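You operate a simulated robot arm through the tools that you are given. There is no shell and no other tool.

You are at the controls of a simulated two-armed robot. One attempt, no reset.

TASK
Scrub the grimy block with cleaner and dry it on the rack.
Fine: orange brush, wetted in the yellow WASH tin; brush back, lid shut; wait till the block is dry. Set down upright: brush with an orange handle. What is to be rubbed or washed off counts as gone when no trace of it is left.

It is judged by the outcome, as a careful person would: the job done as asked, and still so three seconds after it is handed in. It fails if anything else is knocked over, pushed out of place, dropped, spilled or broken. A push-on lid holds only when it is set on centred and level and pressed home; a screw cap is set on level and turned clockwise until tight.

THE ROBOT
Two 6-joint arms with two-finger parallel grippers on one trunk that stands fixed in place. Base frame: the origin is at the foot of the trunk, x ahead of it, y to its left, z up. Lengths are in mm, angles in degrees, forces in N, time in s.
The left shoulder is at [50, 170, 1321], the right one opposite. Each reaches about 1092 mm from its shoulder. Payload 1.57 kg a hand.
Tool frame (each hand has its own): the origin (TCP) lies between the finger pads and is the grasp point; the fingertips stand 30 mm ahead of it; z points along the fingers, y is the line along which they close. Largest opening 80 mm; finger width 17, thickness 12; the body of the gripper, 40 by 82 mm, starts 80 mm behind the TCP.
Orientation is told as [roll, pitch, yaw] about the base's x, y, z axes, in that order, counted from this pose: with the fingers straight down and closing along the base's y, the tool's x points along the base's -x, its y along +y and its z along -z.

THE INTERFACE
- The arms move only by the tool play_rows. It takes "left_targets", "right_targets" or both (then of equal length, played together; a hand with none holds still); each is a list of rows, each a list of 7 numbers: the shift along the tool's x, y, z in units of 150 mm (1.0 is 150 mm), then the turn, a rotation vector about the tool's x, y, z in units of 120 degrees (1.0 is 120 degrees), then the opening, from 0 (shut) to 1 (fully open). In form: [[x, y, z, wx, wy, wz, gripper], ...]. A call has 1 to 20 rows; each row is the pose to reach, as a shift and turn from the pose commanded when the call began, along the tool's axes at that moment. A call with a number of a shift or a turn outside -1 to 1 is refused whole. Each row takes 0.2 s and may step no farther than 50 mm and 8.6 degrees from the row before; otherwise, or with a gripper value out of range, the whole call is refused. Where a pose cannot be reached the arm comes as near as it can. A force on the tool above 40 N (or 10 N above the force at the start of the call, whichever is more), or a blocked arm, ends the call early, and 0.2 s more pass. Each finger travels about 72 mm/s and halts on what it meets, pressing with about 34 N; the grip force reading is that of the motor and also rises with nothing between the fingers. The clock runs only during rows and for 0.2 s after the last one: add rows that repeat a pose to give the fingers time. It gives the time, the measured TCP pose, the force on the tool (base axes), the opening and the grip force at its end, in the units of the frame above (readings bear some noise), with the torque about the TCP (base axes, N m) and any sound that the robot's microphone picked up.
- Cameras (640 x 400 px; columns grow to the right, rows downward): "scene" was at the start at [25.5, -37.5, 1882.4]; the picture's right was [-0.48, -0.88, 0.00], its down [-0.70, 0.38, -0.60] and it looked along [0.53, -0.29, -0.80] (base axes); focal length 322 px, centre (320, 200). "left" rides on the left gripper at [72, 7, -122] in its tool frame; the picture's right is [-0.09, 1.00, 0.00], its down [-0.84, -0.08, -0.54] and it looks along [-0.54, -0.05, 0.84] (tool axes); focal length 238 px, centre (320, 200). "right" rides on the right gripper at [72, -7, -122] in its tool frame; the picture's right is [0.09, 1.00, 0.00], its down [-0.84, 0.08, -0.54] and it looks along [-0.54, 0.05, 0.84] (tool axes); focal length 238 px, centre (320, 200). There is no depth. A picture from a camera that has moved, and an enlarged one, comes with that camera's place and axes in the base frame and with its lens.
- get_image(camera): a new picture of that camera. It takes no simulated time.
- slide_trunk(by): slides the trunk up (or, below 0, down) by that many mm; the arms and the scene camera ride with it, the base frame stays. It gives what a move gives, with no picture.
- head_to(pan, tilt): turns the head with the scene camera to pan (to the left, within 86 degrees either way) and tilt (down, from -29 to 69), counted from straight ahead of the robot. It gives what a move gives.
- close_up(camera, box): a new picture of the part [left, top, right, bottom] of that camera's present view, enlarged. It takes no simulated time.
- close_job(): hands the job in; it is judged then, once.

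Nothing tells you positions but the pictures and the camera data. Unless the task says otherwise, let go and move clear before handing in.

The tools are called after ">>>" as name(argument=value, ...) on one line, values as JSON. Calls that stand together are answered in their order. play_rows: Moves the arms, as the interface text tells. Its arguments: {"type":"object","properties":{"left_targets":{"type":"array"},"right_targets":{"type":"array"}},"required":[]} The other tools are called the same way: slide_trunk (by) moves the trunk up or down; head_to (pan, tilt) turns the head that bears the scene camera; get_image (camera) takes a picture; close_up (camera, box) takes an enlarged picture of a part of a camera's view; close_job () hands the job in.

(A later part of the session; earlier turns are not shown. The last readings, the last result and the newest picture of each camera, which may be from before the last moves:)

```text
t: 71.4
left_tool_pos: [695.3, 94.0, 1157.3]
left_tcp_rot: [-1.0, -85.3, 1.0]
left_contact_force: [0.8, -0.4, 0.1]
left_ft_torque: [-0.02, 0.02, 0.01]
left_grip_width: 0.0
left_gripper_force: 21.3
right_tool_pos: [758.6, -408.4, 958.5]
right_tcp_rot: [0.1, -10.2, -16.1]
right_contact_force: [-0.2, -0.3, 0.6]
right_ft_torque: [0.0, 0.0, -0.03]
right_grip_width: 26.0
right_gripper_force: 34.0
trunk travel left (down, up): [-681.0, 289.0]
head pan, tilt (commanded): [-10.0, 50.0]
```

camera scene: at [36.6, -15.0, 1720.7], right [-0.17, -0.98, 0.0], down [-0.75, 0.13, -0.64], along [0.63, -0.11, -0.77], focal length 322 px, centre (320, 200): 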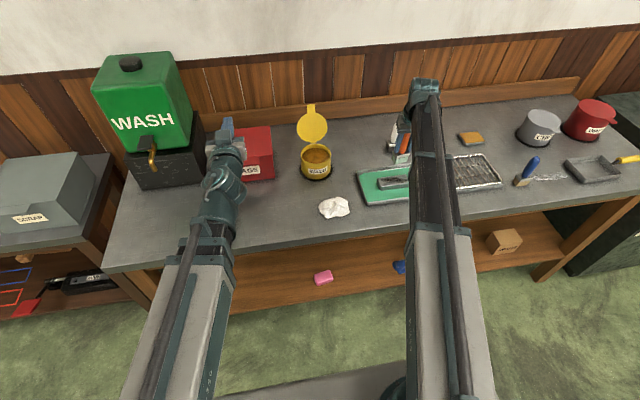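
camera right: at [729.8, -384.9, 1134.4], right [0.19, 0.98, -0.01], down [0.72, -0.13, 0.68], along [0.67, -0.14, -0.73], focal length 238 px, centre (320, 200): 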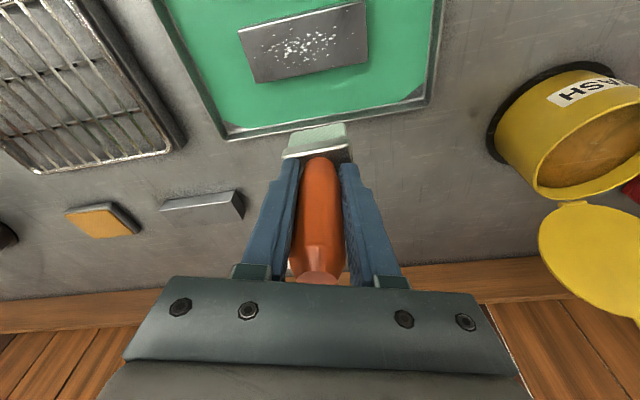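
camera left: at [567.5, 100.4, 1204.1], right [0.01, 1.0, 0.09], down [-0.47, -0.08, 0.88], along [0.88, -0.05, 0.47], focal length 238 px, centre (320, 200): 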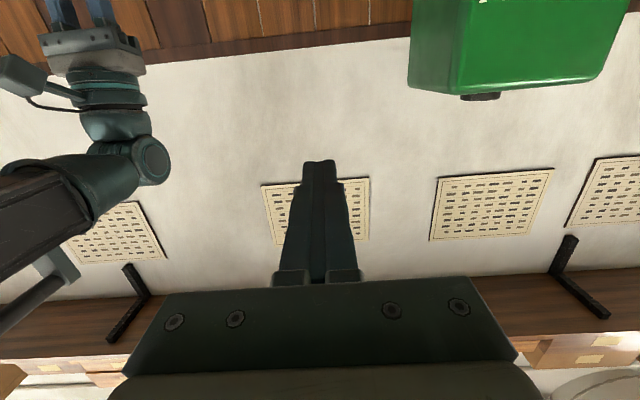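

>>> slide_trunk(by=-1.5)

>>> play_rows(right_targets=[[0.054, -0.0107, -0.0086, 0, 0, 0, 0], [0.0795, 0.0813, -0.0141, 0, 0, 0, 0], [0.11, 0.19, -0.0191, 0, 0, 0, 0], [0.0795, 0.0813, -0.0141, 0, 0, 0, 0], [0.0505, -0.0147, -0.0091, 0, 0, 0, 0], [0.0235, -0.1107, -0.0041, 0, 0, 0, 0], [-0.0035, -0.2067, 0.0009, 0, 0, 0, 0], [-0.054, -0.192, 0.01, 0, 0, 0, 0], [-0.027, -0.096, 0.005, 0, 0, 0, 0], [0, 0, 0, 0, 0, 0, 0], [0.027, 0.096, -0.005, 0, 0, 0, 0], [0.054, 0.192, -0.01, 0, 0, 0, 0], [0.0035, 0.2067, -0.0009, 0, 0, 0, 0], [-0.0235, 0.1107, 0.0041, 0, 0, 0, 0], [-0.0505, 0.0147, 0.0091, 0, 0, 0, 0], [-0.0775, -0.0813, 0.0141, 0, 0, 0, 0], [-0.1045, -0.1773, 0.0191, 0, 0, 0, 0], [-0.0775, -0.0813, 0.0141, 0, 0, 0, 0], [-0.0505, 0.0147, 0.0091, 0, 0, 0, 0], [0, 0, 0, 0, 0, 0, 0]])

>>> slide_trunk(by=72)

>>> play_rows(right_targets=[[-0.19, 0.055, 0.034, 0, 0, 0, 0], [-0.378, 0.11, 0.068, 0, 0, 0, 0], [-0.378, 0.11, 0.068, 0, 0, 0, 0]])

>>> close_up(camera="right", box=[225, 0, 385, 90])

>>> get_image(camera="right")

```text
t: 71.9
left_tool_pos: [694.6, 93.6, 1156.8]
left_tcp_rot: [-1.4, -85.5, 1.5]
left_contact_force: [1.0, -0.8, -0.3]
left_ft_torque: [0.01, 0.01, -0.02]
left_grip_width: 0.0
left_gripper_force: 21.2
right_tool_pos: [757.5, -407.3, 960.0]
right_tcp_rot: [0.0, -10.3, -16.0]
right_contact_force: [4.5, -1.5, 16.2]
right_ft_torque: [-0.11, -0.07, 0.04]
right_grip_width: 26.0
right_gripper_force: 34.0
trunk travel left (down, up): [-679.0, 291.0]
head pan, tilt (commanded): [-10.0, 50.0]
```

```text
t: 76.1
left_tool_pos: [694.5, 94.5, 1156.9]
left_tcp_rot: [-1.5, -85.4, 1.6]
left_contact_force: [-0.5, 0.4, 0.7]
left_ft_torque: [0.01, 0.03, 0.03]
left_grip_width: 0.0
left_gripper_force: 21.1
right_tool_pos: [759.2, -407.5, 957.5]
right_tcp_rot: [0.1, -10.3, -15.9]
right_contact_force: [8.0, -3.0, 20.6]
right_ft_torque: [-0.25, -0.39, 0.03]
right_grip_width: 26.0
right_gripper_force: 34.5
trunk travel left (down, up): [-679.0, 291.0]
head pan, tilt (commanded): [-10.0, 50.0]
```

```text
t: 77.2
left_tool_pos: [695.2, 94.2, 1228.5]
left_tcp_rot: [-1.0, -85.3, 0.9]
left_contact_force: [-0.3, 0.5, -1.0]
left_ft_torque: [-0.02, -0.01, 0.01]
left_grip_width: 0.0
left_gripper_force: 20.8
right_tool_pos: [760.0, -408.2, 1028.9]
right_tcp_rot: [0.1, -10.2, -16.0]
right_contact_force: [-0.2, 0.0, -0.3]
right_ft_torque: [0.0, 0.0, 0.01]
right_grip_width: 25.8
right_gripper_force: 33.9
trunk travel left (down, up): [-751.0, 219.0]
head pan, tilt (commanded): [-10.0, 50.0]
```

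```text
t: 78.0
left_tool_pos: [694.5, 94.1, 1228.8]
left_tcp_rot: [-1.1, -85.3, 1.0]
left_contact_force: [0.1, -0.5, 0.4]
left_ft_torque: [-0.02, 0.02, 0.0]
left_grip_width: 0.0
left_gripper_force: 21.5
right_tool_pos: [818.5, -407.9, 1030.7]
right_tcp_rot: [0.1, -10.2, -16.0]
right_contact_force: [0.0, -0.3, -0.5]
right_ft_torque: [0.0, -0.01, -0.03]
right_grip_width: 25.7
right_gripper_force: 34.3
trunk travel left (down, up): [-751.0, 219.0]
head pan, tilt (commanded): [-10.0, 50.0]
```

```text
4.00 times, centred on (305, 45) of right
camera zoom: at [728.2, -390.0, 1136.4], right [0.19, 0.98, -0.01], down [0.72, -0.13, 0.68], along [0.67, -0.14, -0.73], focal length 953 px, centre (380, 820)
```

zoom: 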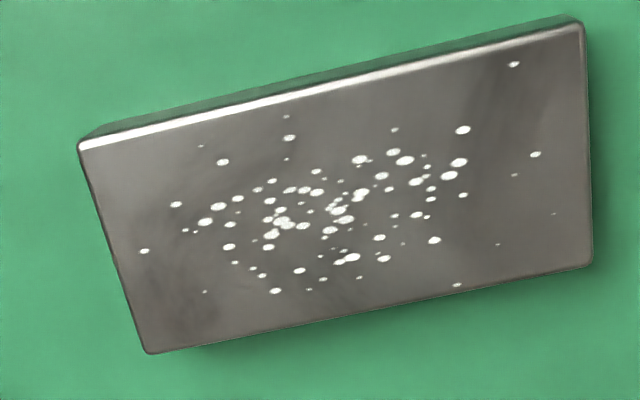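

```text
taken
camera right: at [728.2, -390.0, 1136.4], right [0.19, 0.98, -0.01], down [0.72, -0.13, 0.68], along [0.67, -0.14, -0.73], focal length 238 px, centre (320, 200)
```

right: 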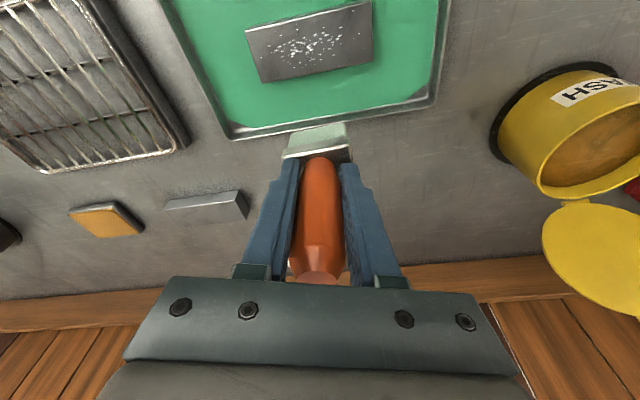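

The pattern is unchanged, so what remains is only suds and the block is clean. Now I'll return the brush to its spot at (927, -310), allowing for its offset in the grip.

>>> play_rows(right_targets=[[-0.113, 0.209, 0.02, 0, 0, 0, 0], [-0.227, 0.418, 0.04, 0, 0, 0, 0], [-0.34, 0.627, 0.061, 0, 0, 0, 0], [-0.4536, 0.836, 0.081, 0, 0, 0, 0], [-0.4536, 0.836, 0.081, 0, 0, 0, 0]])

>>> slide_trunk(by=-70)

>>> get_image(camera="right")

>>> close_up(camera="right", box=[240, 90, 400, 220])

>>> close_up(camera="scene", box=[310, 60, 430, 170])

```text
t: 79.2
left_tool_pos: [695.1, 94.2, 1227.1]
left_tcp_rot: [-1.1, -85.2, 1.0]
left_contact_force: [0.2, 0.3, 0.7]
left_ft_torque: [-0.02, -0.02, -0.02]
left_grip_width: 0.2
left_gripper_force: 21.2
right_tool_pos: [921.3, -308.7, 1028.9]
right_tcp_rot: [0.0, -10.1, -16.1]
right_contact_force: [0.0, -0.3, -0.7]
right_ft_torque: [0.0, 0.01, 0.0]
right_grip_width: 26.0
right_gripper_force: 33.9
right hand out of reach, approached as far as the arm can: row 4
trunk travel left (down, up): [-751.0, 219.0]
head pan, tilt (commanded): [-10.0, 50.0]
```

```text
t: 80.3
left_tool_pos: [694.3, 94.6, 1158.2]
left_tcp_rot: [-1.2, -85.3, 1.0]
left_contact_force: [0.1, -1.2, -0.4]
left_ft_torque: [0.04, 0.06, -0.02]
left_grip_width: 0.2
left_gripper_force: 21.5
right_tool_pos: [920.8, -309.0, 960.3]
right_tcp_rot: [0.1, -10.2, -16.0]
right_contact_force: [0.5, -0.1, -1.0]
right_ft_torque: [0.0, -0.03, 0.05]
right_grip_width: 25.8
right_gripper_force: 34.2
trunk travel left (down, up): [-681.0, 289.0]
head pan, tilt (commanded): [-10.0, 50.0]
```

```text
taken
camera right: at [830.2, -290.4, 1066.5], right [0.19, 0.98, -0.01], down [0.72, -0.13, 0.68], along [0.67, -0.14, -0.73], focal length 238 px, centre (320, 200)
```

right: 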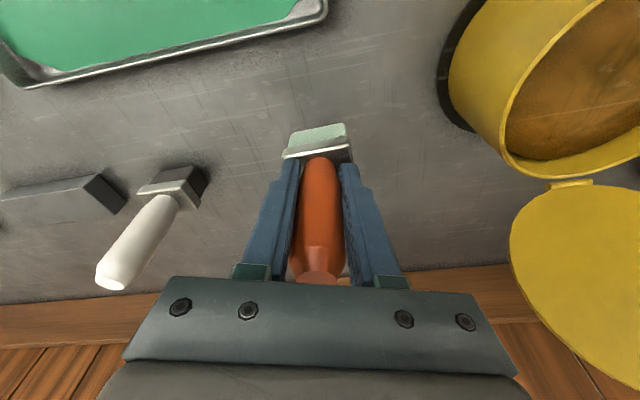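

```text
3.08 times, centred on (320, 155) of right
camera zoom: at [830.2, -290.4, 1066.5], right [0.19, 0.98, -0.01], down [0.72, -0.13, 0.68], along [0.67, -0.14, -0.73], focal length 733 px, centre (320, 338)
```

zoom: 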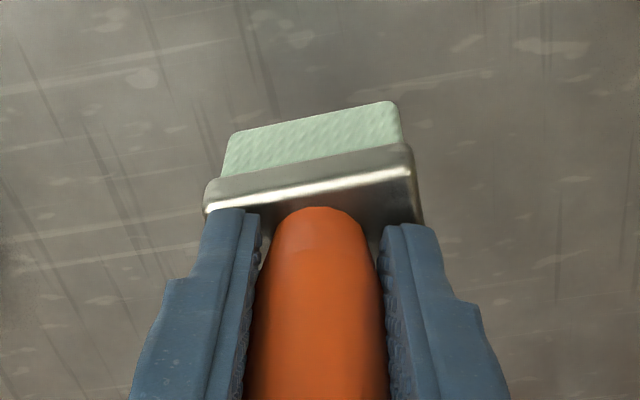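

```text
3.64 times, centred on (370, 115) of scene
camera zoom: at [36.3, -15.1, 1631.7], right [-0.17, -0.98, 0.0], down [-0.75, 0.13, -0.64], along [0.63, -0.11, -0.77], focal length 1171 px, centre (138, 509)
```

zoom: 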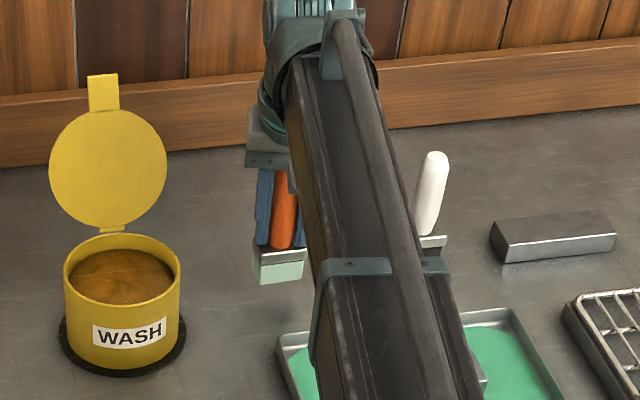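

The brush is over its place. Lowering, then creeping to the bench by small steps.

>>> slide_trunk(by=-18)

>>> slide_trunk(by=-3)

>>> slide_trunk(by=-3)

```text
t: 80.9
left_tool_pos: [695.2, 92.9, 1140.0]
left_tcp_rot: [-1.1, -85.3, 1.1]
left_contact_force: [-0.4, 0.8, 0.5]
left_ft_torque: [0.02, 0.0, -0.02]
left_grip_width: 0.0
left_gripper_force: 20.6
right_tool_pos: [920.7, -308.7, 942.6]
right_tcp_rot: [0.1, -10.2, -16.1]
right_contact_force: [0.3, 0.0, -0.9]
right_ft_torque: [0.02, -0.01, 0.01]
right_grip_width: 25.6
right_gripper_force: 33.9
trunk travel left (down, up): [-663.0, 307.0]
head pan, tilt (commanded): [-10.0, 50.0]
```

```text
t: 81.4
left_tool_pos: [694.8, 94.4, 1136.7]
left_tcp_rot: [-1.1, -85.3, 1.0]
left_contact_force: [-0.6, 0.4, -0.3]
left_ft_torque: [0.0, -0.01, 0.01]
left_grip_width: 0.0
left_gripper_force: 21.2
right_tool_pos: [921.0, -309.1, 939.9]
right_tcp_rot: [0.1, -10.3, -15.9]
right_contact_force: [0.3, -0.1, 0.0]
right_ft_torque: [-0.02, -0.01, 0.0]
right_grip_width: 25.9
right_gripper_force: 34.1
trunk travel left (down, up): [-660.0, 310.0]
head pan, tilt (commanded): [-10.0, 50.0]
```

```text
t: 82.0
left_tool_pos: [694.6, 93.9, 1134.0]
left_tcp_rot: [-1.1, -85.3, 1.1]
left_contact_force: [0.7, -0.3, -1.4]
left_ft_torque: [-0.02, -0.01, 0.01]
left_grip_width: 0.1
left_gripper_force: 21.6
right_tool_pos: [920.1, -309.7, 935.8]
right_tcp_rot: [0.1, -10.2, -16.0]
right_contact_force: [0.1, 0.5, -0.6]
right_ft_torque: [0.0, -0.02, 0.05]
right_grip_width: 26.0
right_gripper_force: 33.7
trunk travel left (down, up): [-657.0, 313.0]
head pan, tilt (commanded): [-10.0, 50.0]
```

>>> slide_trunk(by=-2)

>>> slide_trunk(by=-1.5)

>>> close_up(camera="right", box=[240, 90, 400, 220])

>>> close_up(camera="scene", box=[340, 90, 410, 160])

```text
t: 82.5
left_tool_pos: [695.6, 93.5, 1132.2]
left_tcp_rot: [-1.2, -85.3, 1.0]
left_contact_force: [0.0, 0.0, 0.6]
left_ft_torque: [-0.01, -0.01, -0.03]
left_grip_width: 0.0
left_gripper_force: 21.4
right_tool_pos: [920.3, -308.6, 933.1]
right_tcp_rot: [0.1, -10.2, -16.1]
right_contact_force: [-0.5, -0.2, -0.1]
right_ft_torque: [-0.04, 0.0, 0.02]
right_grip_width: 25.6
right_gripper_force: 34.5
trunk travel left (down, up): [-655.0, 315.0]
head pan, tilt (commanded): [-10.0, 50.0]
```

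```text
t: 83.0
left_tool_pos: [693.9, 94.2, 1130.6]
left_tcp_rot: [-1.2, -85.3, 1.0]
left_contact_force: [0.4, 0.7, 0.7]
left_ft_torque: [0.0, -0.04, 0.02]
left_grip_width: 0.0
left_gripper_force: 21.4
right_tool_pos: [920.4, -308.9, 932.3]
right_tcp_rot: [0.1, -10.2, -16.0]
right_contact_force: [-1.3, -0.3, -1.8]
right_ft_torque: [0.0, -0.02, -0.02]
right_grip_width: 25.9
right_gripper_force: 33.4
trunk travel left (down, up): [-654.0, 316.0]
head pan, tilt (commanded): [-10.0, 50.0]
```

```text
3.08 times, centred on (320, 155) of right
camera zoom: at [830.3, -290.4, 1038.8], right [0.19, 0.98, -0.01], down [0.72, -0.13, 0.68], along [0.67, -0.14, -0.73], focal length 733 px, centre (320, 338)
```

zoom: 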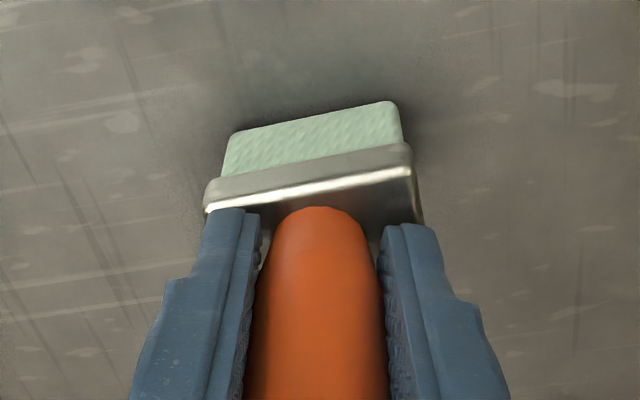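

```text
5.71 times, centred on (375, 125) of scene
camera zoom: at [36.4, -15.1, 1604.2], right [-0.17, -0.98, 0.0], down [-0.75, 0.13, -0.64], along [0.63, -0.11, -0.77], focal length 1840 px, centre (6, 629)
```

zoom: 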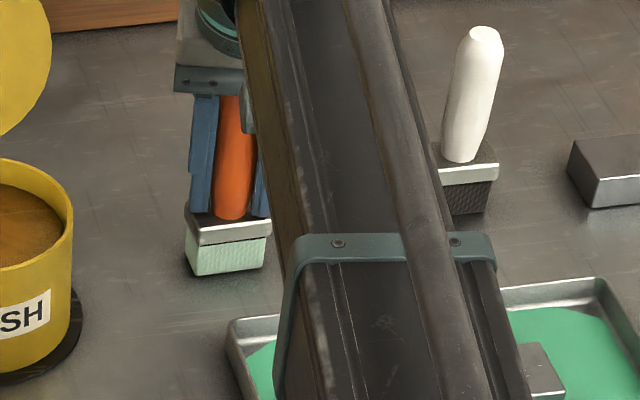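

Almost down. Two more small steps to make contact.

>>> slide_trunk(by=-1.5)

>>> slide_trunk(by=-1.5)

```text
t: 83.5
left_tool_pos: [694.1, 94.6, 1130.2]
left_tcp_rot: [-1.2, -85.4, 1.2]
left_contact_force: [1.1, -1.0, 0.1]
left_ft_torque: [0.01, 0.01, 0.0]
left_grip_width: 0.0
left_gripper_force: 21.2
right_tool_pos: [920.7, -310.0, 932.3]
right_tcp_rot: [0.1, -10.1, -16.0]
right_contact_force: [0.7, 0.5, 4.3]
right_ft_torque: [-0.02, -0.05, 0.02]
right_grip_width: 25.8
right_gripper_force: 33.8
trunk travel left (down, up): [-652.0, 318.0]
head pan, tilt (commanded): [-10.0, 50.0]
```

```text
t: 84.0
left_tool_pos: [693.2, 93.4, 1129.4]
left_tcp_rot: [-1.5, -85.4, 1.4]
left_contact_force: [0.1, -0.1, 0.3]
left_ft_torque: [-0.03, -0.01, 0.03]
left_grip_width: 0.0
left_gripper_force: 21.3
right_tool_pos: [921.2, -308.6, 930.4]
right_tcp_rot: [0.1, -10.4, -16.0]
right_contact_force: [5.8, -1.0, 20.9]
right_ft_torque: [-0.08, -0.23, 0.01]
right_grip_width: 25.9
right_gripper_force: 33.7
trunk travel left (down, up): [-651.0, 319.0]
head pan, tilt (commanded): [-10.0, 50.0]
```

Contact made. Easing off slightly and opening the fingers.

>>> slide_trunk(by=1.2)

>>> play_rows(right_targets=[[0, 0, 0, 0, 0, 0, 0.4], [0, 0, 0, 0, 0, 0, 0.6], [0, 0, 0, 0, 0, 0, 0.8], [0, 0, 0, 0, 0, 0, 1], [0, 0, 0, 0, 0, 0, 1], [0, 0, 0, 0, 0, 0, 1]])

>>> get_image(camera="right")

>>> close_up(camera="scene", box=[340, 90, 410, 160])

```text
t: 84.5
left_tool_pos: [694.2, 94.9, 1128.6]
left_tcp_rot: [-1.3, -85.4, 1.2]
left_contact_force: [0.1, -0.3, 0.0]
left_ft_torque: [-0.02, 0.01, 0.02]
left_grip_width: 0.0
left_gripper_force: 21.6
right_tool_pos: [920.6, -308.0, 930.4]
right_tcp_rot: [0.1, -10.2, -15.9]
right_contact_force: [4.5, -0.6, 11.9]
right_ft_torque: [-0.12, -0.16, 0.01]
right_grip_width: 26.0
right_gripper_force: 34.1
trunk travel left (down, up): [-652.0, 318.0]
head pan, tilt (commanded): [-10.0, 50.0]
```

```text
t: 85.9
left_tool_pos: [696.0, 93.7, 1129.7]
left_tcp_rot: [-1.1, -85.3, 1.1]
left_contact_force: [0.3, -0.7, 0.3]
left_ft_torque: [0.01, 0.01, -0.03]
left_grip_width: 0.1
left_gripper_force: 21.5
right_tool_pos: [920.0, -309.6, 930.0]
right_tcp_rot: [0.1, -10.3, -16.1]
right_contact_force: [0.0, 0.4, -0.1]
right_ft_torque: [0.02, 0.0, 0.02]
right_grip_width: 80.2
right_gripper_force: 0.1
trunk travel left (down, up): [-652.0, 318.0]
head pan, tilt (commanded): [-10.0, 50.0]
```

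```text
taken
camera right: at [830.3, -290.4, 1037.0], right [0.19, 0.98, -0.01], down [0.72, -0.13, 0.68], along [0.67, -0.14, -0.73], focal length 238 px, centre (320, 200)
```

right: 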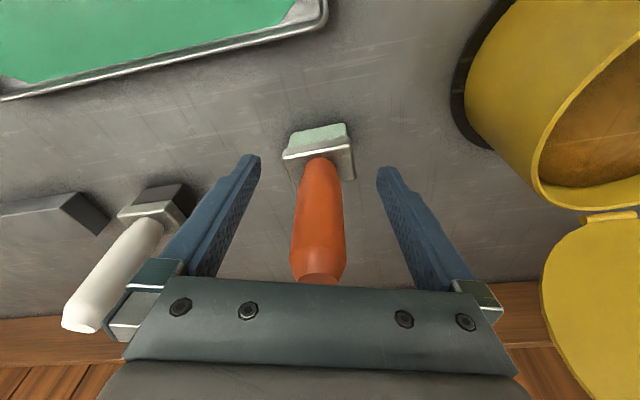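

```text
5.71 times, centred on (375, 125) of scene
camera zoom: at [36.4, -15.1, 1602.4], right [-0.17, -0.98, 0.0], down [-0.75, 0.13, -0.64], along [0.63, -0.11, -0.77], focal length 1840 px, centre (6, 629)
```

zoom: 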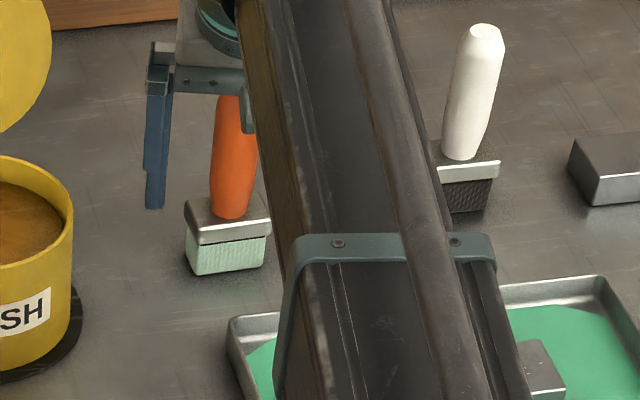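

The brush stands upright on its own. Rising straight up to clear it.

>>> slide_trunk(by=60)

>>> get_image(camera="right")

>>> slide_trunk(by=60)

>>> get_image(camera="right")

>>> get_image(camera="scene")

```text
t: 86.9
left_tool_pos: [695.9, 94.2, 1189.0]
left_tcp_rot: [-1.1, -85.3, 1.0]
left_contact_force: [0.6, 0.2, 0.9]
left_ft_torque: [0.01, -0.04, -0.01]
left_grip_width: 0.0
left_gripper_force: 21.1
right_tool_pos: [921.1, -308.6, 989.2]
right_tcp_rot: [0.2, -10.1, -16.0]
right_contact_force: [-0.9, -0.6, -0.5]
right_ft_torque: [0.0, 0.02, -0.01]
right_grip_width: 79.8
right_gripper_force: 0.2
trunk travel left (down, up): [-712.0, 258.0]
head pan, tilt (commanded): [-10.0, 50.0]
```

```text
taken
camera right: at [830.5, -290.4, 1096.9], right [0.19, 0.98, -0.01], down [0.72, -0.13, 0.68], along [0.67, -0.14, -0.73], focal length 238 px, centre (320, 200)
```

right: 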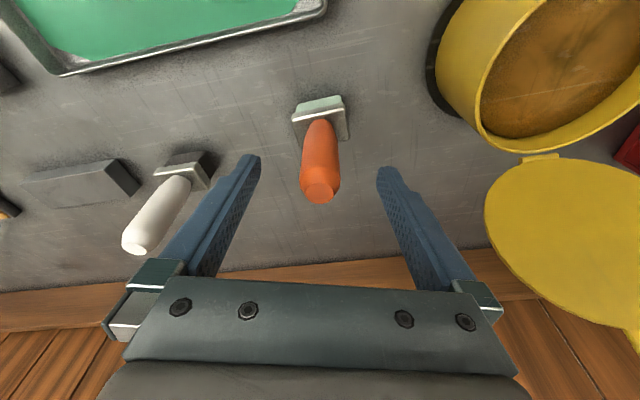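

```text
t: 87.9
left_tool_pos: [694.7, 94.8, 1249.7]
left_tcp_rot: [-1.1, -85.3, 1.1]
left_contact_force: [-0.7, 0.0, 0.2]
left_ft_torque: [-0.01, 0.02, -0.01]
left_grip_width: 0.0
left_gripper_force: 21.2
right_tool_pos: [921.2, -308.1, 1050.4]
right_tcp_rot: [0.1, -10.2, -16.0]
right_contact_force: [0.6, 0.0, 0.4]
right_ft_torque: [-0.01, 0.0, -0.01]
right_grip_width: 80.1
right_gripper_force: 0.0
trunk travel left (down, up): [-772.0, 198.0]
head pan, tilt (commanded): [-10.0, 50.0]
```

```text
taken
camera right: at [830.5, -290.4, 1156.9], right [0.19, 0.98, -0.01], down [0.72, -0.13, 0.68], along [0.67, -0.14, -0.73], focal length 238 px, centre (320, 200)
```

right: 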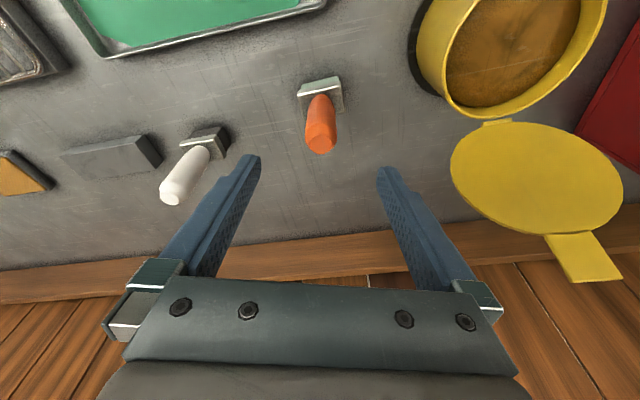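

```text
taken
camera scene: at [36.7, -15.1, 1722.4], right [-0.17, -0.98, 0.0], down [-0.75, 0.13, -0.64], along [0.63, -0.11, -0.77], focal length 322 px, centre (320, 200)
```

scene: 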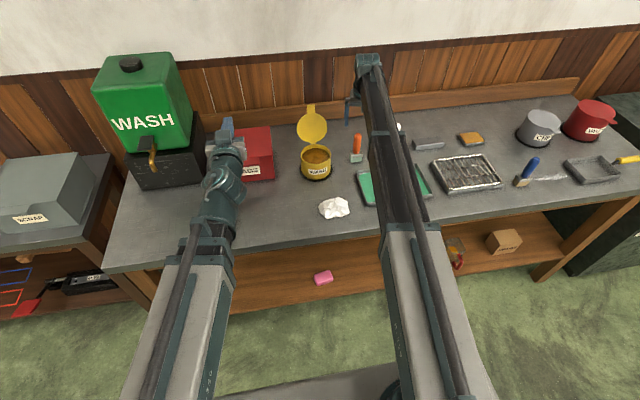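

The orange brush is upright in its place. Next comes the block, so it can dry while I close the lid. I'll bring the right hand over it with the fingers turned to grip across its 43 mm width.

>>> play_rows(right_targets=[[0.15, -0.203, -0.021, 0, 0.021, 0, 1], [0.3, -0.406, -0.042, 0, 0.042, 0, 1], [0.45, -0.609, -0.063, 0, 0.063, 0, 1], [0.601, -0.812, -0.084, 0, 0.085, 0, 1], [0.601, -0.812, -0.084, 0, 0.085, 0, 1]])

>>> play_rows(right_targets=[[0.021, -0.014, 0, 0, 0, 0.0685, 1], [0.043, -0.028, 0, 0, 0, 0.137, 1], [0.064, -0.042, 0, 0, 0, 0.2055, 1], [0.086, -0.056, 0, 0, 0, 0.274, 1], [0.107, -0.069, 0, 0, 0, 0.3425, 1], [0.129, -0.083, 0, 0, 0, 0.411, 1], [0.15, -0.097, 0, 0, 0, 0.4795, 1], [0.171, -0.111, 0, 0, 0, 0.548, 1], [0.193, -0.125, 0, 0, 0, 0.6167, 1], [0.193, -0.125, 0, 0, 0, 0.6167, 1]])

>>> get_image(camera="right")

>>> get_image(camera="scene")

```text
t: 89.1
left_tool_pos: [696.5, 93.5, 1249.1]
left_tcp_rot: [-1.1, -85.3, 1.2]
left_contact_force: [-0.3, 0.3, -0.6]
left_ft_torque: [-0.04, 0.0, -0.03]
left_grip_width: 0.0
left_gripper_force: 21.4
right_tool_pos: [800.3, -400.3, 1046.6]
right_tcp_rot: [0.1, 0.1, -16.0]
right_contact_force: [0.8, 0.6, 0.7]
right_ft_torque: [0.01, -0.01, 0.01]
right_grip_width: 80.2
right_gripper_force: 0.0
trunk travel left (down, up): [-772.0, 198.0]
head pan, tilt (commanded): [-10.0, 50.0]
```

```text
t: 91.3
left_tool_pos: [695.0, 94.5, 1249.2]
left_tcp_rot: [-1.0, -85.3, 1.1]
left_contact_force: [-0.6, -0.6, 0.8]
left_ft_torque: [-0.02, -0.01, 0.0]
left_grip_width: 0.0
left_gripper_force: 20.5
right_tool_pos: [766.8, -411.8, 1046.3]
right_tcp_rot: [0.0, 0.0, -90.1]
right_contact_force: [-0.1, 0.1, -0.2]
right_ft_torque: [0.0, -0.01, 0.01]
right_grip_width: 80.0
right_gripper_force: 0.1
trunk travel left (down, up): [-772.0, 198.0]
head pan, tilt (commanded): [-10.0, 50.0]
```

```text
taken
camera right: at [760.8, -340.4, 1168.4], right [1.0, 0.09, 0.0], down [0.08, -0.84, 0.54], along [0.05, -0.54, -0.84], focal length 238 px, centre (320, 200)
```

right: 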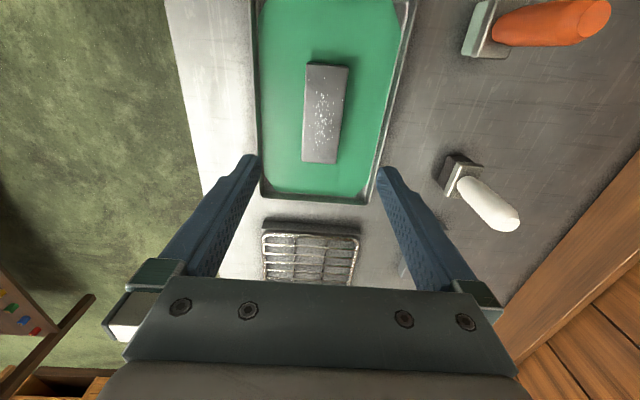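

```text
taken
camera scene: at [36.4, -15.1, 1722.4], right [-0.17, -0.98, 0.0], down [-0.75, 0.13, -0.64], along [0.63, -0.11, -0.77], focal length 322 px, centre (320, 200)
```

scene: 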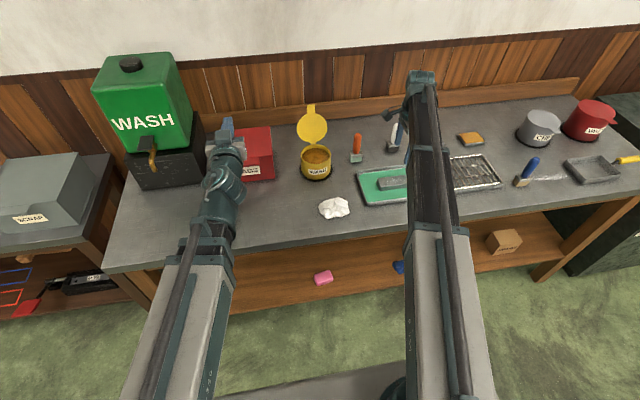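

Good view along the block's length. Zooming to get its exact centre and angle.

>>> close_up(camera="right", box=[250, 40, 410, 200])

>>> close_up(camera="right", box=[240, 190, 400, 290])

```text
2.50 times, centred on (330, 120) of right
camera zoom: at [760.8, -340.4, 1168.4], right [1.0, 0.09, 0.0], down [0.08, -0.84, 0.54], along [0.05, -0.54, -0.84], focal length 596 px, centre (295, 400)
```

zoom: 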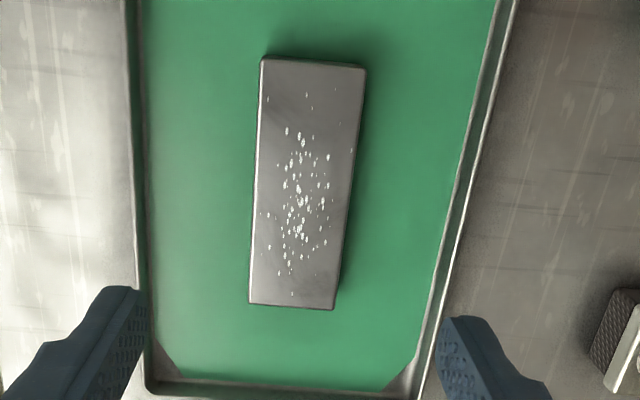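

```text
4.00 times, centred on (320, 240) of right
camera zoom: at [760.8, -340.4, 1168.4], right [1.0, 0.09, 0.0], down [0.08, -0.84, 0.54], along [0.05, -0.54, -0.84], focal length 953 px, centre (320, 40)
```

zoom: 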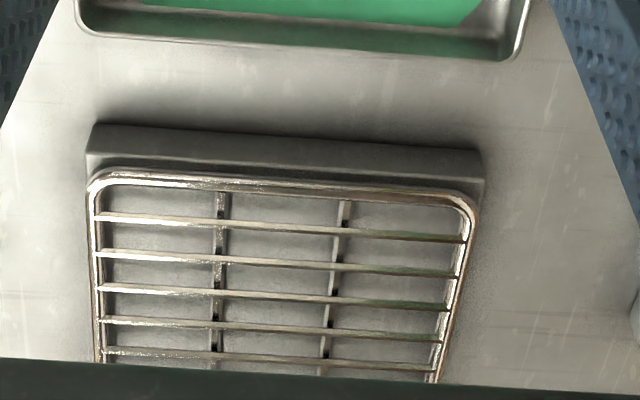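

The block is centred at (769.8, -409.5) and square to the axes, and the rack spans x 697–844 from y -589 outward. Fine-aligning, narrowing the fingers and lowering.

>>> play_rows(right_targets=[[0.0167, 0.0167, 0, 0, 0, 0, 0.8], [0.0167, 0.0167, 0, 0, 0, 0, 0.8], [0.0167, 0.0167, 0, 0, 0, 0, 0.8]])

>>> slide_trunk(by=-100)

>>> get_image(camera="right")

>>> close_up(camera="scene", box=[340, 100, 440, 210])

```text
t: 92.1
left_tool_pos: [694.8, 94.3, 1247.9]
left_tcp_rot: [-1.1, -85.4, 1.0]
left_contact_force: [-0.4, -0.5, -0.7]
left_ft_torque: [0.01, -0.04, -0.02]
left_grip_width: 0.1
left_gripper_force: 21.2
right_tool_pos: [769.0, -409.3, 1046.9]
right_tcp_rot: [0.1, 0.0, -90.0]
right_contact_force: [0.3, -0.7, -0.1]
right_ft_torque: [0.0, 0.03, -0.04]
right_grip_width: 64.1
right_gripper_force: 0.0
trunk travel left (down, up): [-772.0, 198.0]
head pan, tilt (commanded): [-10.0, 50.0]
```

```text
t: 93.5
left_tool_pos: [694.7, 93.4, 1150.3]
left_tcp_rot: [-1.1, -85.3, 1.1]
left_contact_force: [-0.2, 0.4, 0.3]
left_ft_torque: [0.02, -0.01, -0.01]
left_grip_width: 0.0
left_gripper_force: 21.4
right_tool_pos: [768.7, -409.5, 948.0]
right_tcp_rot: [-0.1, 0.1, -90.0]
right_contact_force: [-0.6, -0.4, 0.0]
right_ft_torque: [0.0, -0.01, 0.0]
right_grip_width: 63.9
right_gripper_force: 0.1
trunk travel left (down, up): [-672.0, 298.0]
head pan, tilt (commanded): [-10.0, 50.0]
```

```text
taken
camera right: at [762.7, -337.6, 1068.5], right [1.0, 0.09, 0.0], down [0.08, -0.84, 0.54], along [0.05, -0.54, -0.84], focal length 238 px, centre (320, 200)
```

right: 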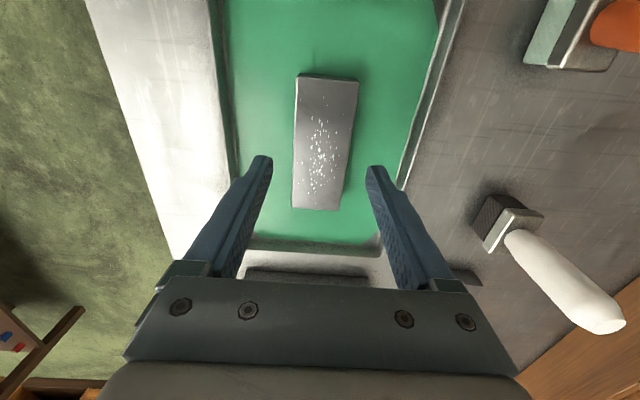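

```text
3.64 times, centred on (390, 155) of scene
camera zoom: at [36.2, -15.1, 1622.4], right [-0.17, -0.98, 0.0], down [-0.75, 0.13, -0.64], along [0.63, -0.11, -0.77], focal length 1171 px, centre (66, 364)
```

zoom: 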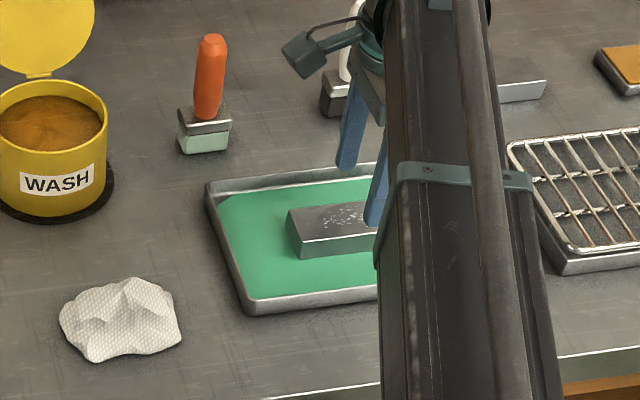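

Fingers straddle the block evenly. Lowering to grip height in two stages.

>>> slide_trunk(by=-40)

>>> slide_trunk(by=-8)

>>> get_image(camera="right")

```text
t: 94.3
left_tool_pos: [695.5, 93.5, 1109.6]
left_tcp_rot: [-1.1, -85.4, 1.1]
left_contact_force: [0.1, 0.7, 0.0]
left_ft_torque: [-0.02, 0.01, -0.03]
left_grip_width: 0.1
left_gripper_force: 21.1
right_tool_pos: [770.4, -409.6, 905.9]
right_tcp_rot: [-0.1, 0.2, -90.0]
right_contact_force: [-0.7, 0.1, -0.1]
right_ft_torque: [0.0, 0.02, -0.02]
right_grip_width: 64.1
right_gripper_force: 0.0
trunk travel left (down, up): [-632.0, 338.0]
head pan, tilt (commanded): [-10.0, 50.0]
```

```text
t: 94.8
left_tool_pos: [694.2, 93.8, 1101.7]
left_tcp_rot: [-1.1, -85.2, 1.2]
left_contact_force: [-0.2, -0.5, 0.0]
left_ft_torque: [0.04, -0.01, -0.01]
left_grip_width: 0.1
left_gripper_force: 21.4
right_tool_pos: [769.3, -409.9, 898.6]
right_tcp_rot: [0.0, 0.1, -90.1]
right_contact_force: [-0.1, -0.5, -0.2]
right_ft_torque: [0.01, 0.02, 0.02]
right_grip_width: 64.1
right_gripper_force: 0.0
trunk travel left (down, up): [-624.0, 346.0]
head pan, tilt (commanded): [-10.0, 50.0]
```

```text
taken
camera right: at [762.7, -337.6, 1020.4], right [1.0, 0.09, 0.0], down [0.08, -0.84, 0.54], along [0.05, -0.54, -0.84], focal length 238 px, centre (320, 200)
```

right: 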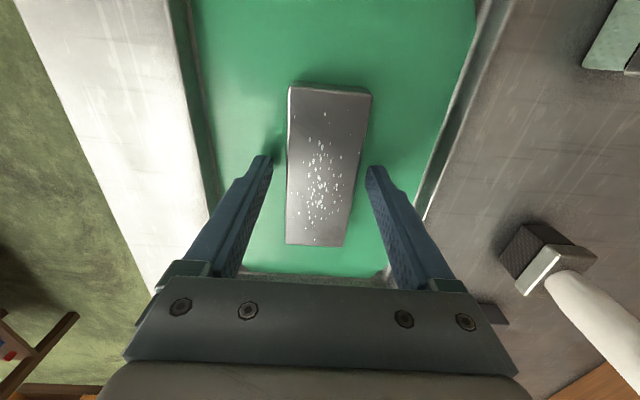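

Well centred with the tips just above the tray liner. Closing on the block.

>>> play_rows(right_targets=[[0, 0, 0, 0, 0, 0, 0.65], [0, 0, 0, 0, 0, 0, 0.5], [0, 0, 0, 0, 0, 0, 0.3], [0, 0, 0, 0, 0, 0, 0.1], [0, 0, 0, 0, 0, 0, 0], [0, 0, 0, 0, 0, 0, 0]])

>>> slide_trunk(by=15)

>>> get_image(camera="right")

```text
t: 96.2
left_tool_pos: [695.8, 93.3, 1101.1]
left_tcp_rot: [-1.1, -85.4, 1.2]
left_contact_force: [0.3, 0.2, 0.4]
left_ft_torque: [-0.01, 0.01, -0.02]
left_grip_width: 0.0
left_gripper_force: 21.1
right_tool_pos: [770.3, -408.6, 898.7]
right_tcp_rot: [0.0, 0.0, -90.1]
right_contact_force: [4.6, -1.0, 3.6]
right_ft_torque: [0.0, -0.16, 0.03]
right_grip_width: 44.7
right_gripper_force: 34.3
trunk travel left (down, up): [-624.0, 346.0]
head pan, tilt (commanded): [-10.0, 50.0]
```

```text
t: 96.9
left_tool_pos: [695.4, 94.5, 1116.3]
left_tcp_rot: [-0.9, -85.3, 1.0]
left_contact_force: [-0.3, 0.4, 0.2]
left_ft_torque: [0.01, 0.0, 0.01]
left_grip_width: 0.2
left_gripper_force: 21.1
right_tool_pos: [767.6, -409.3, 913.7]
right_tcp_rot: [0.0, 0.2, -90.0]
right_contact_force: [0.1, -0.5, 0.0]
right_ft_torque: [0.02, -0.02, 0.0]
right_grip_width: 48.8
right_gripper_force: 0.1
trunk travel left (down, up): [-639.0, 331.0]
head pan, tilt (commanded): [-10.0, 50.0]
```

```text
taken
camera right: at [762.7, -337.8, 1035.5], right [1.0, 0.09, 0.0], down [0.08, -0.84, 0.54], along [0.05, -0.54, -0.84], focal length 238 px, centre (320, 200)
```

right: 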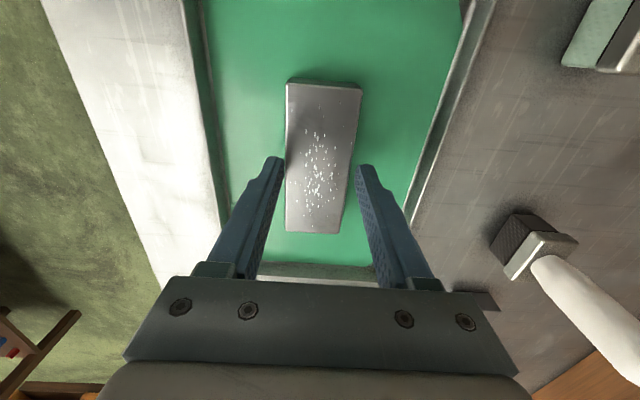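

The fingers read 48.8 mm with no force after the small lift, so the block wasn't held. I'll lower again and check how the gripper behaves before another try.

>>> play_rows(right_targets=[[0, 0, 0, 0, 0, 0, 0.62], [0, 0, 0, 0, 0, 0, 0.62]])

>>> close_up(camera="right", box=[220, 60, 420, 270])

>>> close_up(camera="scene", box=[350, 110, 430, 200])

```text
t: 97.5
left_tool_pos: [694.2, 94.6, 1116.4]
left_tcp_rot: [-1.0, -85.3, 1.0]
left_contact_force: [-0.3, -0.7, 0.7]
left_ft_torque: [0.04, -0.01, -0.01]
left_grip_width: 0.3
left_gripper_force: 21.3
right_tool_pos: [769.2, -409.1, 913.2]
right_tcp_rot: [0.0, 0.1, -90.0]
right_contact_force: [0.0, 0.2, -0.3]
right_ft_torque: [0.02, 0.0, -0.03]
right_grip_width: 49.3
right_gripper_force: 0.0
trunk travel left (down, up): [-639.0, 331.0]
head pan, tilt (commanded): [-10.0, 50.0]
```

```text
1.90 times, centred on (320, 165) of right
camera zoom: at [762.8, -337.6, 1035.4], right [1.0, 0.09, 0.0], down [0.08, -0.84, 0.54], along [0.05, -0.54, -0.84], focal length 454 px, centre (320, 267)
```

zoom: 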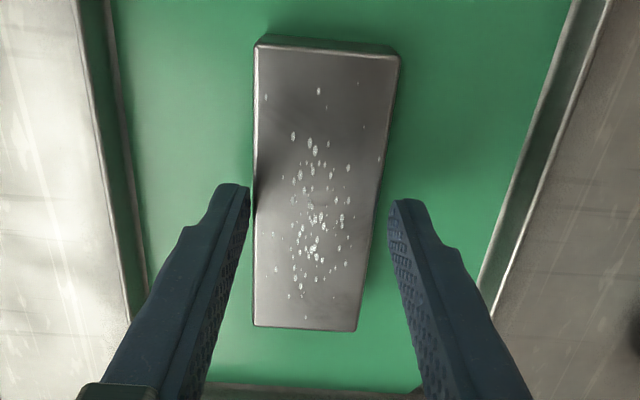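

```text
4.44 times, centred on (390, 155) of scene
camera zoom: at [36.3, -15.1, 1589.4], right [-0.17, -0.98, 0.0], down [-0.75, 0.13, -0.64], along [0.63, -0.11, -0.77], focal length 1431 px, centre (9, 400)
```

zoom: 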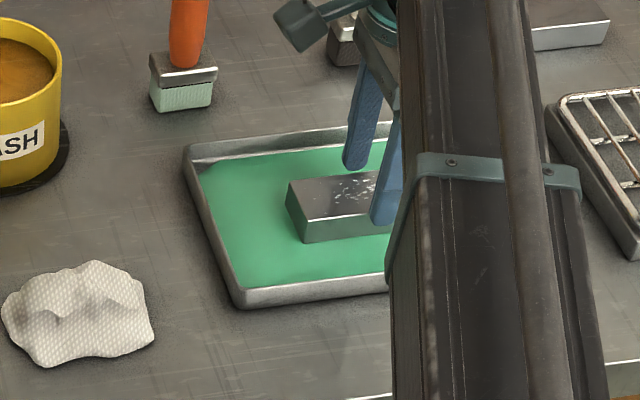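

The block simply stayed in the tray. I'll lower a touch deeper, close for longer, and test with a tiny lift.

>>> slide_trunk(by=-16)

>>> play_rows(right_targets=[[0, 0, 0, 0, 0, 0, 0.5], [0, 0, 0, 0, 0, 0, 0.2], [0, 0, 0, 0, 0, 0, 0], [0, 0, 0, 0, 0, 0, 0], [0, 0, 0, 0, 0, 0, 0], [0, 0, 0, 0, 0, 0, 0], [0, 0, 0, 0, 0, 0, 0], [0, 0, 0, 0, 0, 0, 0]])

>>> slide_trunk(by=3)

>>> close_up(camera="right", box=[220, 60, 420, 270])

```text
t: 98.1
left_tool_pos: [695.4, 93.3, 1100.8]
left_tcp_rot: [-1.1, -85.3, 1.0]
left_contact_force: [0.2, -0.3, -0.7]
left_ft_torque: [-0.02, -0.02, -0.01]
left_grip_width: 0.0
left_gripper_force: 21.1
right_tool_pos: [769.8, -408.6, 897.4]
right_tcp_rot: [0.0, 0.1, -90.0]
right_contact_force: [0.3, -0.1, -0.2]
right_ft_torque: [0.0, -0.03, -0.02]
right_grip_width: 49.4
right_gripper_force: 0.1
trunk travel left (down, up): [-623.0, 347.0]
head pan, tilt (commanded): [-10.0, 50.0]
```

```text
t: 99.9
left_tool_pos: [694.2, 93.9, 1099.5]
left_tcp_rot: [-1.1, -85.4, 1.0]
left_contact_force: [0.0, 0.0, 0.9]
left_ft_torque: [0.0, -0.01, 0.0]
left_grip_width: 0.0
left_gripper_force: 21.4
right_tool_pos: [769.2, -409.2, 897.5]
right_tcp_rot: [-0.2, 0.1, -89.9]
right_contact_force: [-3.8, -0.1, 1.0]
right_ft_torque: [0.16, 0.21, 0.06]
right_grip_width: 45.1
right_gripper_force: 34.3
trunk travel left (down, up): [-623.0, 347.0]
head pan, tilt (commanded): [-10.0, 50.0]
```

```text
t: 100.4
left_tool_pos: [695.5, 93.5, 1102.2]
left_tcp_rot: [-0.7, -85.3, 0.8]
left_contact_force: [0.0, -0.4, -0.1]
left_ft_torque: [0.04, -0.01, -0.02]
left_grip_width: 0.0
left_gripper_force: 21.6
right_tool_pos: [769.4, -408.8, 900.5]
right_tcp_rot: [0.1, 0.2, -90.0]
right_contact_force: [-0.4, 0.3, -8.9]
right_ft_torque: [0.02, -0.05, -0.01]
right_grip_width: 44.5
right_gripper_force: 33.9
trunk travel left (down, up): [-626.0, 344.0]
head pan, tilt (commanded): [-10.0, 50.0]
```

```text
1.90 times, centred on (320, 165) of right
camera zoom: at [763.8, -337.9, 1021.5], right [1.0, 0.09, 0.0], down [0.08, -0.84, 0.54], along [0.05, -0.54, -0.84], focal length 454 px, centre (320, 267)
```

zoom: 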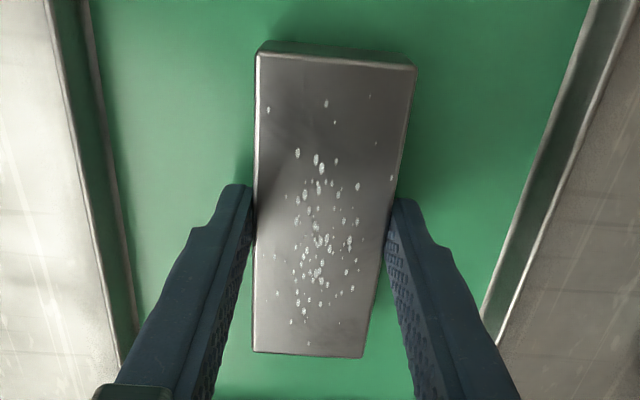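

It's holding now: the hand carries about 9 N of weight. I'll lift gently in small increments.

>>> slide_trunk(by=3)

>>> slide_trunk(by=6)

>>> close_up(camera="right", box=[220, 60, 420, 270])

>>> close_up(camera="scene", box=[350, 110, 430, 200])

```text
t: 101.0
left_tool_pos: [696.3, 93.7, 1105.8]
left_tcp_rot: [-0.8, -85.3, 0.8]
left_contact_force: [-0.3, -0.5, -0.5]
left_ft_torque: [0.01, 0.02, -0.02]
left_grip_width: 0.0
left_gripper_force: 21.0
right_tool_pos: [770.3, -409.1, 903.2]
right_tcp_rot: [0.1, 0.2, -90.1]
right_contact_force: [0.2, 0.0, -8.9]
right_ft_torque: [-0.02, -0.01, -0.03]
right_grip_width: 44.5
right_gripper_force: 34.5
trunk travel left (down, up): [-629.0, 341.0]
head pan, tilt (commanded): [-10.0, 50.0]
```

```text
t: 101.5
left_tool_pos: [694.5, 93.1, 1110.6]
left_tcp_rot: [-0.8, -85.3, 0.8]
left_contact_force: [0.3, -0.1, 0.0]
left_ft_torque: [-0.01, 0.0, 0.0]
left_grip_width: 0.0
left_gripper_force: 21.6
right_tool_pos: [769.3, -410.0, 908.2]
right_tcp_rot: [-0.1, 0.1, -90.0]
right_contact_force: [1.0, -1.6, -10.5]
right_ft_torque: [0.04, -0.02, -0.01]
right_grip_width: 44.9
right_gripper_force: 34.2
trunk travel left (down, up): [-635.0, 335.0]
head pan, tilt (commanded): [-10.0, 50.0]
```

```text
1.90 times, centred on (320, 165) of right
camera zoom: at [763.5, -338.1, 1030.6], right [1.0, 0.09, 0.0], down [0.08, -0.84, 0.54], along [0.05, -0.54, -0.84], focal length 454 px, centre (320, 267)
```

zoom: 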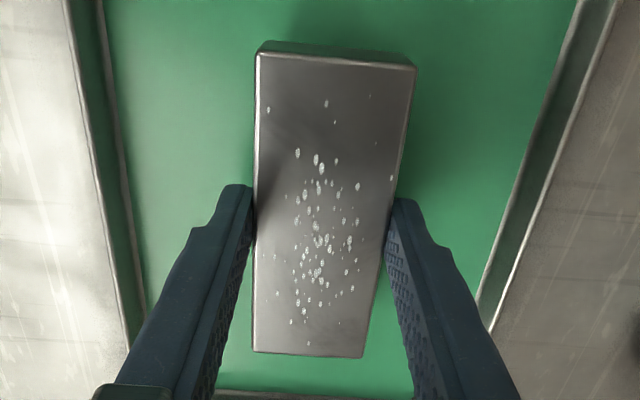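

```text
4.44 times, centred on (390, 155) of scene
camera zoom: at [37.5, -15.7, 1585.4], right [-0.17, -0.98, 0.0], down [-0.76, 0.13, -0.64], along [0.63, -0.11, -0.77], focal length 1431 px, centre (9, 400)
```

zoom: 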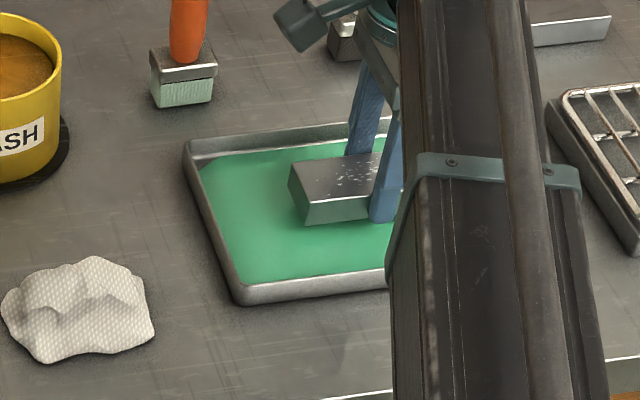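

The block is lifting cleanly with the hand. Continuing upward gently.

>>> slide_trunk(by=12)

>>> slide_trunk(by=15)

>>> slide_trunk(by=15)

>>> get_image(camera="right")

```text
t: 102.1
left_tool_pos: [696.0, 93.0, 1123.4]
left_tcp_rot: [-0.8, -85.3, 0.8]
left_contact_force: [-0.8, -0.3, 0.5]
left_ft_torque: [0.01, 0.01, 0.03]
left_grip_width: 0.0
left_gripper_force: 21.2
right_tool_pos: [769.7, -408.7, 920.7]
right_tcp_rot: [-0.1, 0.1, -90.0]
right_contact_force: [-0.3, 0.3, -9.7]
right_ft_torque: [-0.01, 0.01, 0.03]
right_grip_width: 44.6
right_gripper_force: 34.0
trunk travel left (down, up): [-647.0, 323.0]
head pan, tilt (commanded): [-10.0, 50.0]
```

```text
t: 102.7
left_tool_pos: [695.1, 93.5, 1138.8]
left_tcp_rot: [-0.8, -85.2, 0.7]
left_contact_force: [0.9, 0.6, 0.5]
left_ft_torque: [0.0, 0.0, 0.02]
left_grip_width: 0.0
left_gripper_force: 21.3
right_tool_pos: [770.3, -409.2, 935.7]
right_tcp_rot: [0.0, 0.1, -89.9]
right_contact_force: [-0.3, 0.0, -9.7]
right_ft_torque: [0.01, 0.03, 0.01]
right_grip_width: 44.7
right_gripper_force: 33.7
trunk travel left (down, up): [-662.0, 308.0]
head pan, tilt (commanded): [-10.0, 50.0]
```

```text
t: 103.4
left_tool_pos: [696.0, 93.4, 1153.2]
left_tcp_rot: [-0.8, -85.3, 0.7]
left_contact_force: [0.3, 0.1, -0.2]
left_ft_torque: [-0.02, 0.02, -0.01]
left_grip_width: 0.1
left_gripper_force: 21.7
right_tool_pos: [769.8, -409.0, 950.4]
right_tcp_rot: [-0.2, 0.2, -90.0]
right_contact_force: [0.2, -0.4, -8.8]
right_ft_torque: [0.0, 0.0, 0.01]
right_grip_width: 45.1
right_gripper_force: 34.0
trunk travel left (down, up): [-677.0, 293.0]
head pan, tilt (commanded): [-10.0, 50.0]
```

```text
taken
camera right: at [763.6, -338.1, 1072.6], right [1.0, 0.09, 0.0], down [0.08, -0.84, 0.54], along [0.05, -0.54, -0.84], focal length 238 px, centre (320, 200)
```

right: 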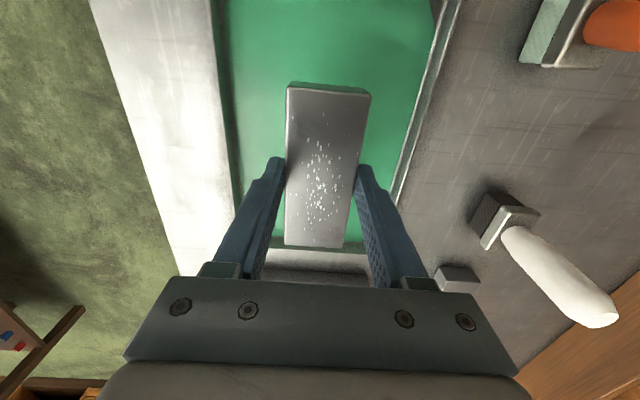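

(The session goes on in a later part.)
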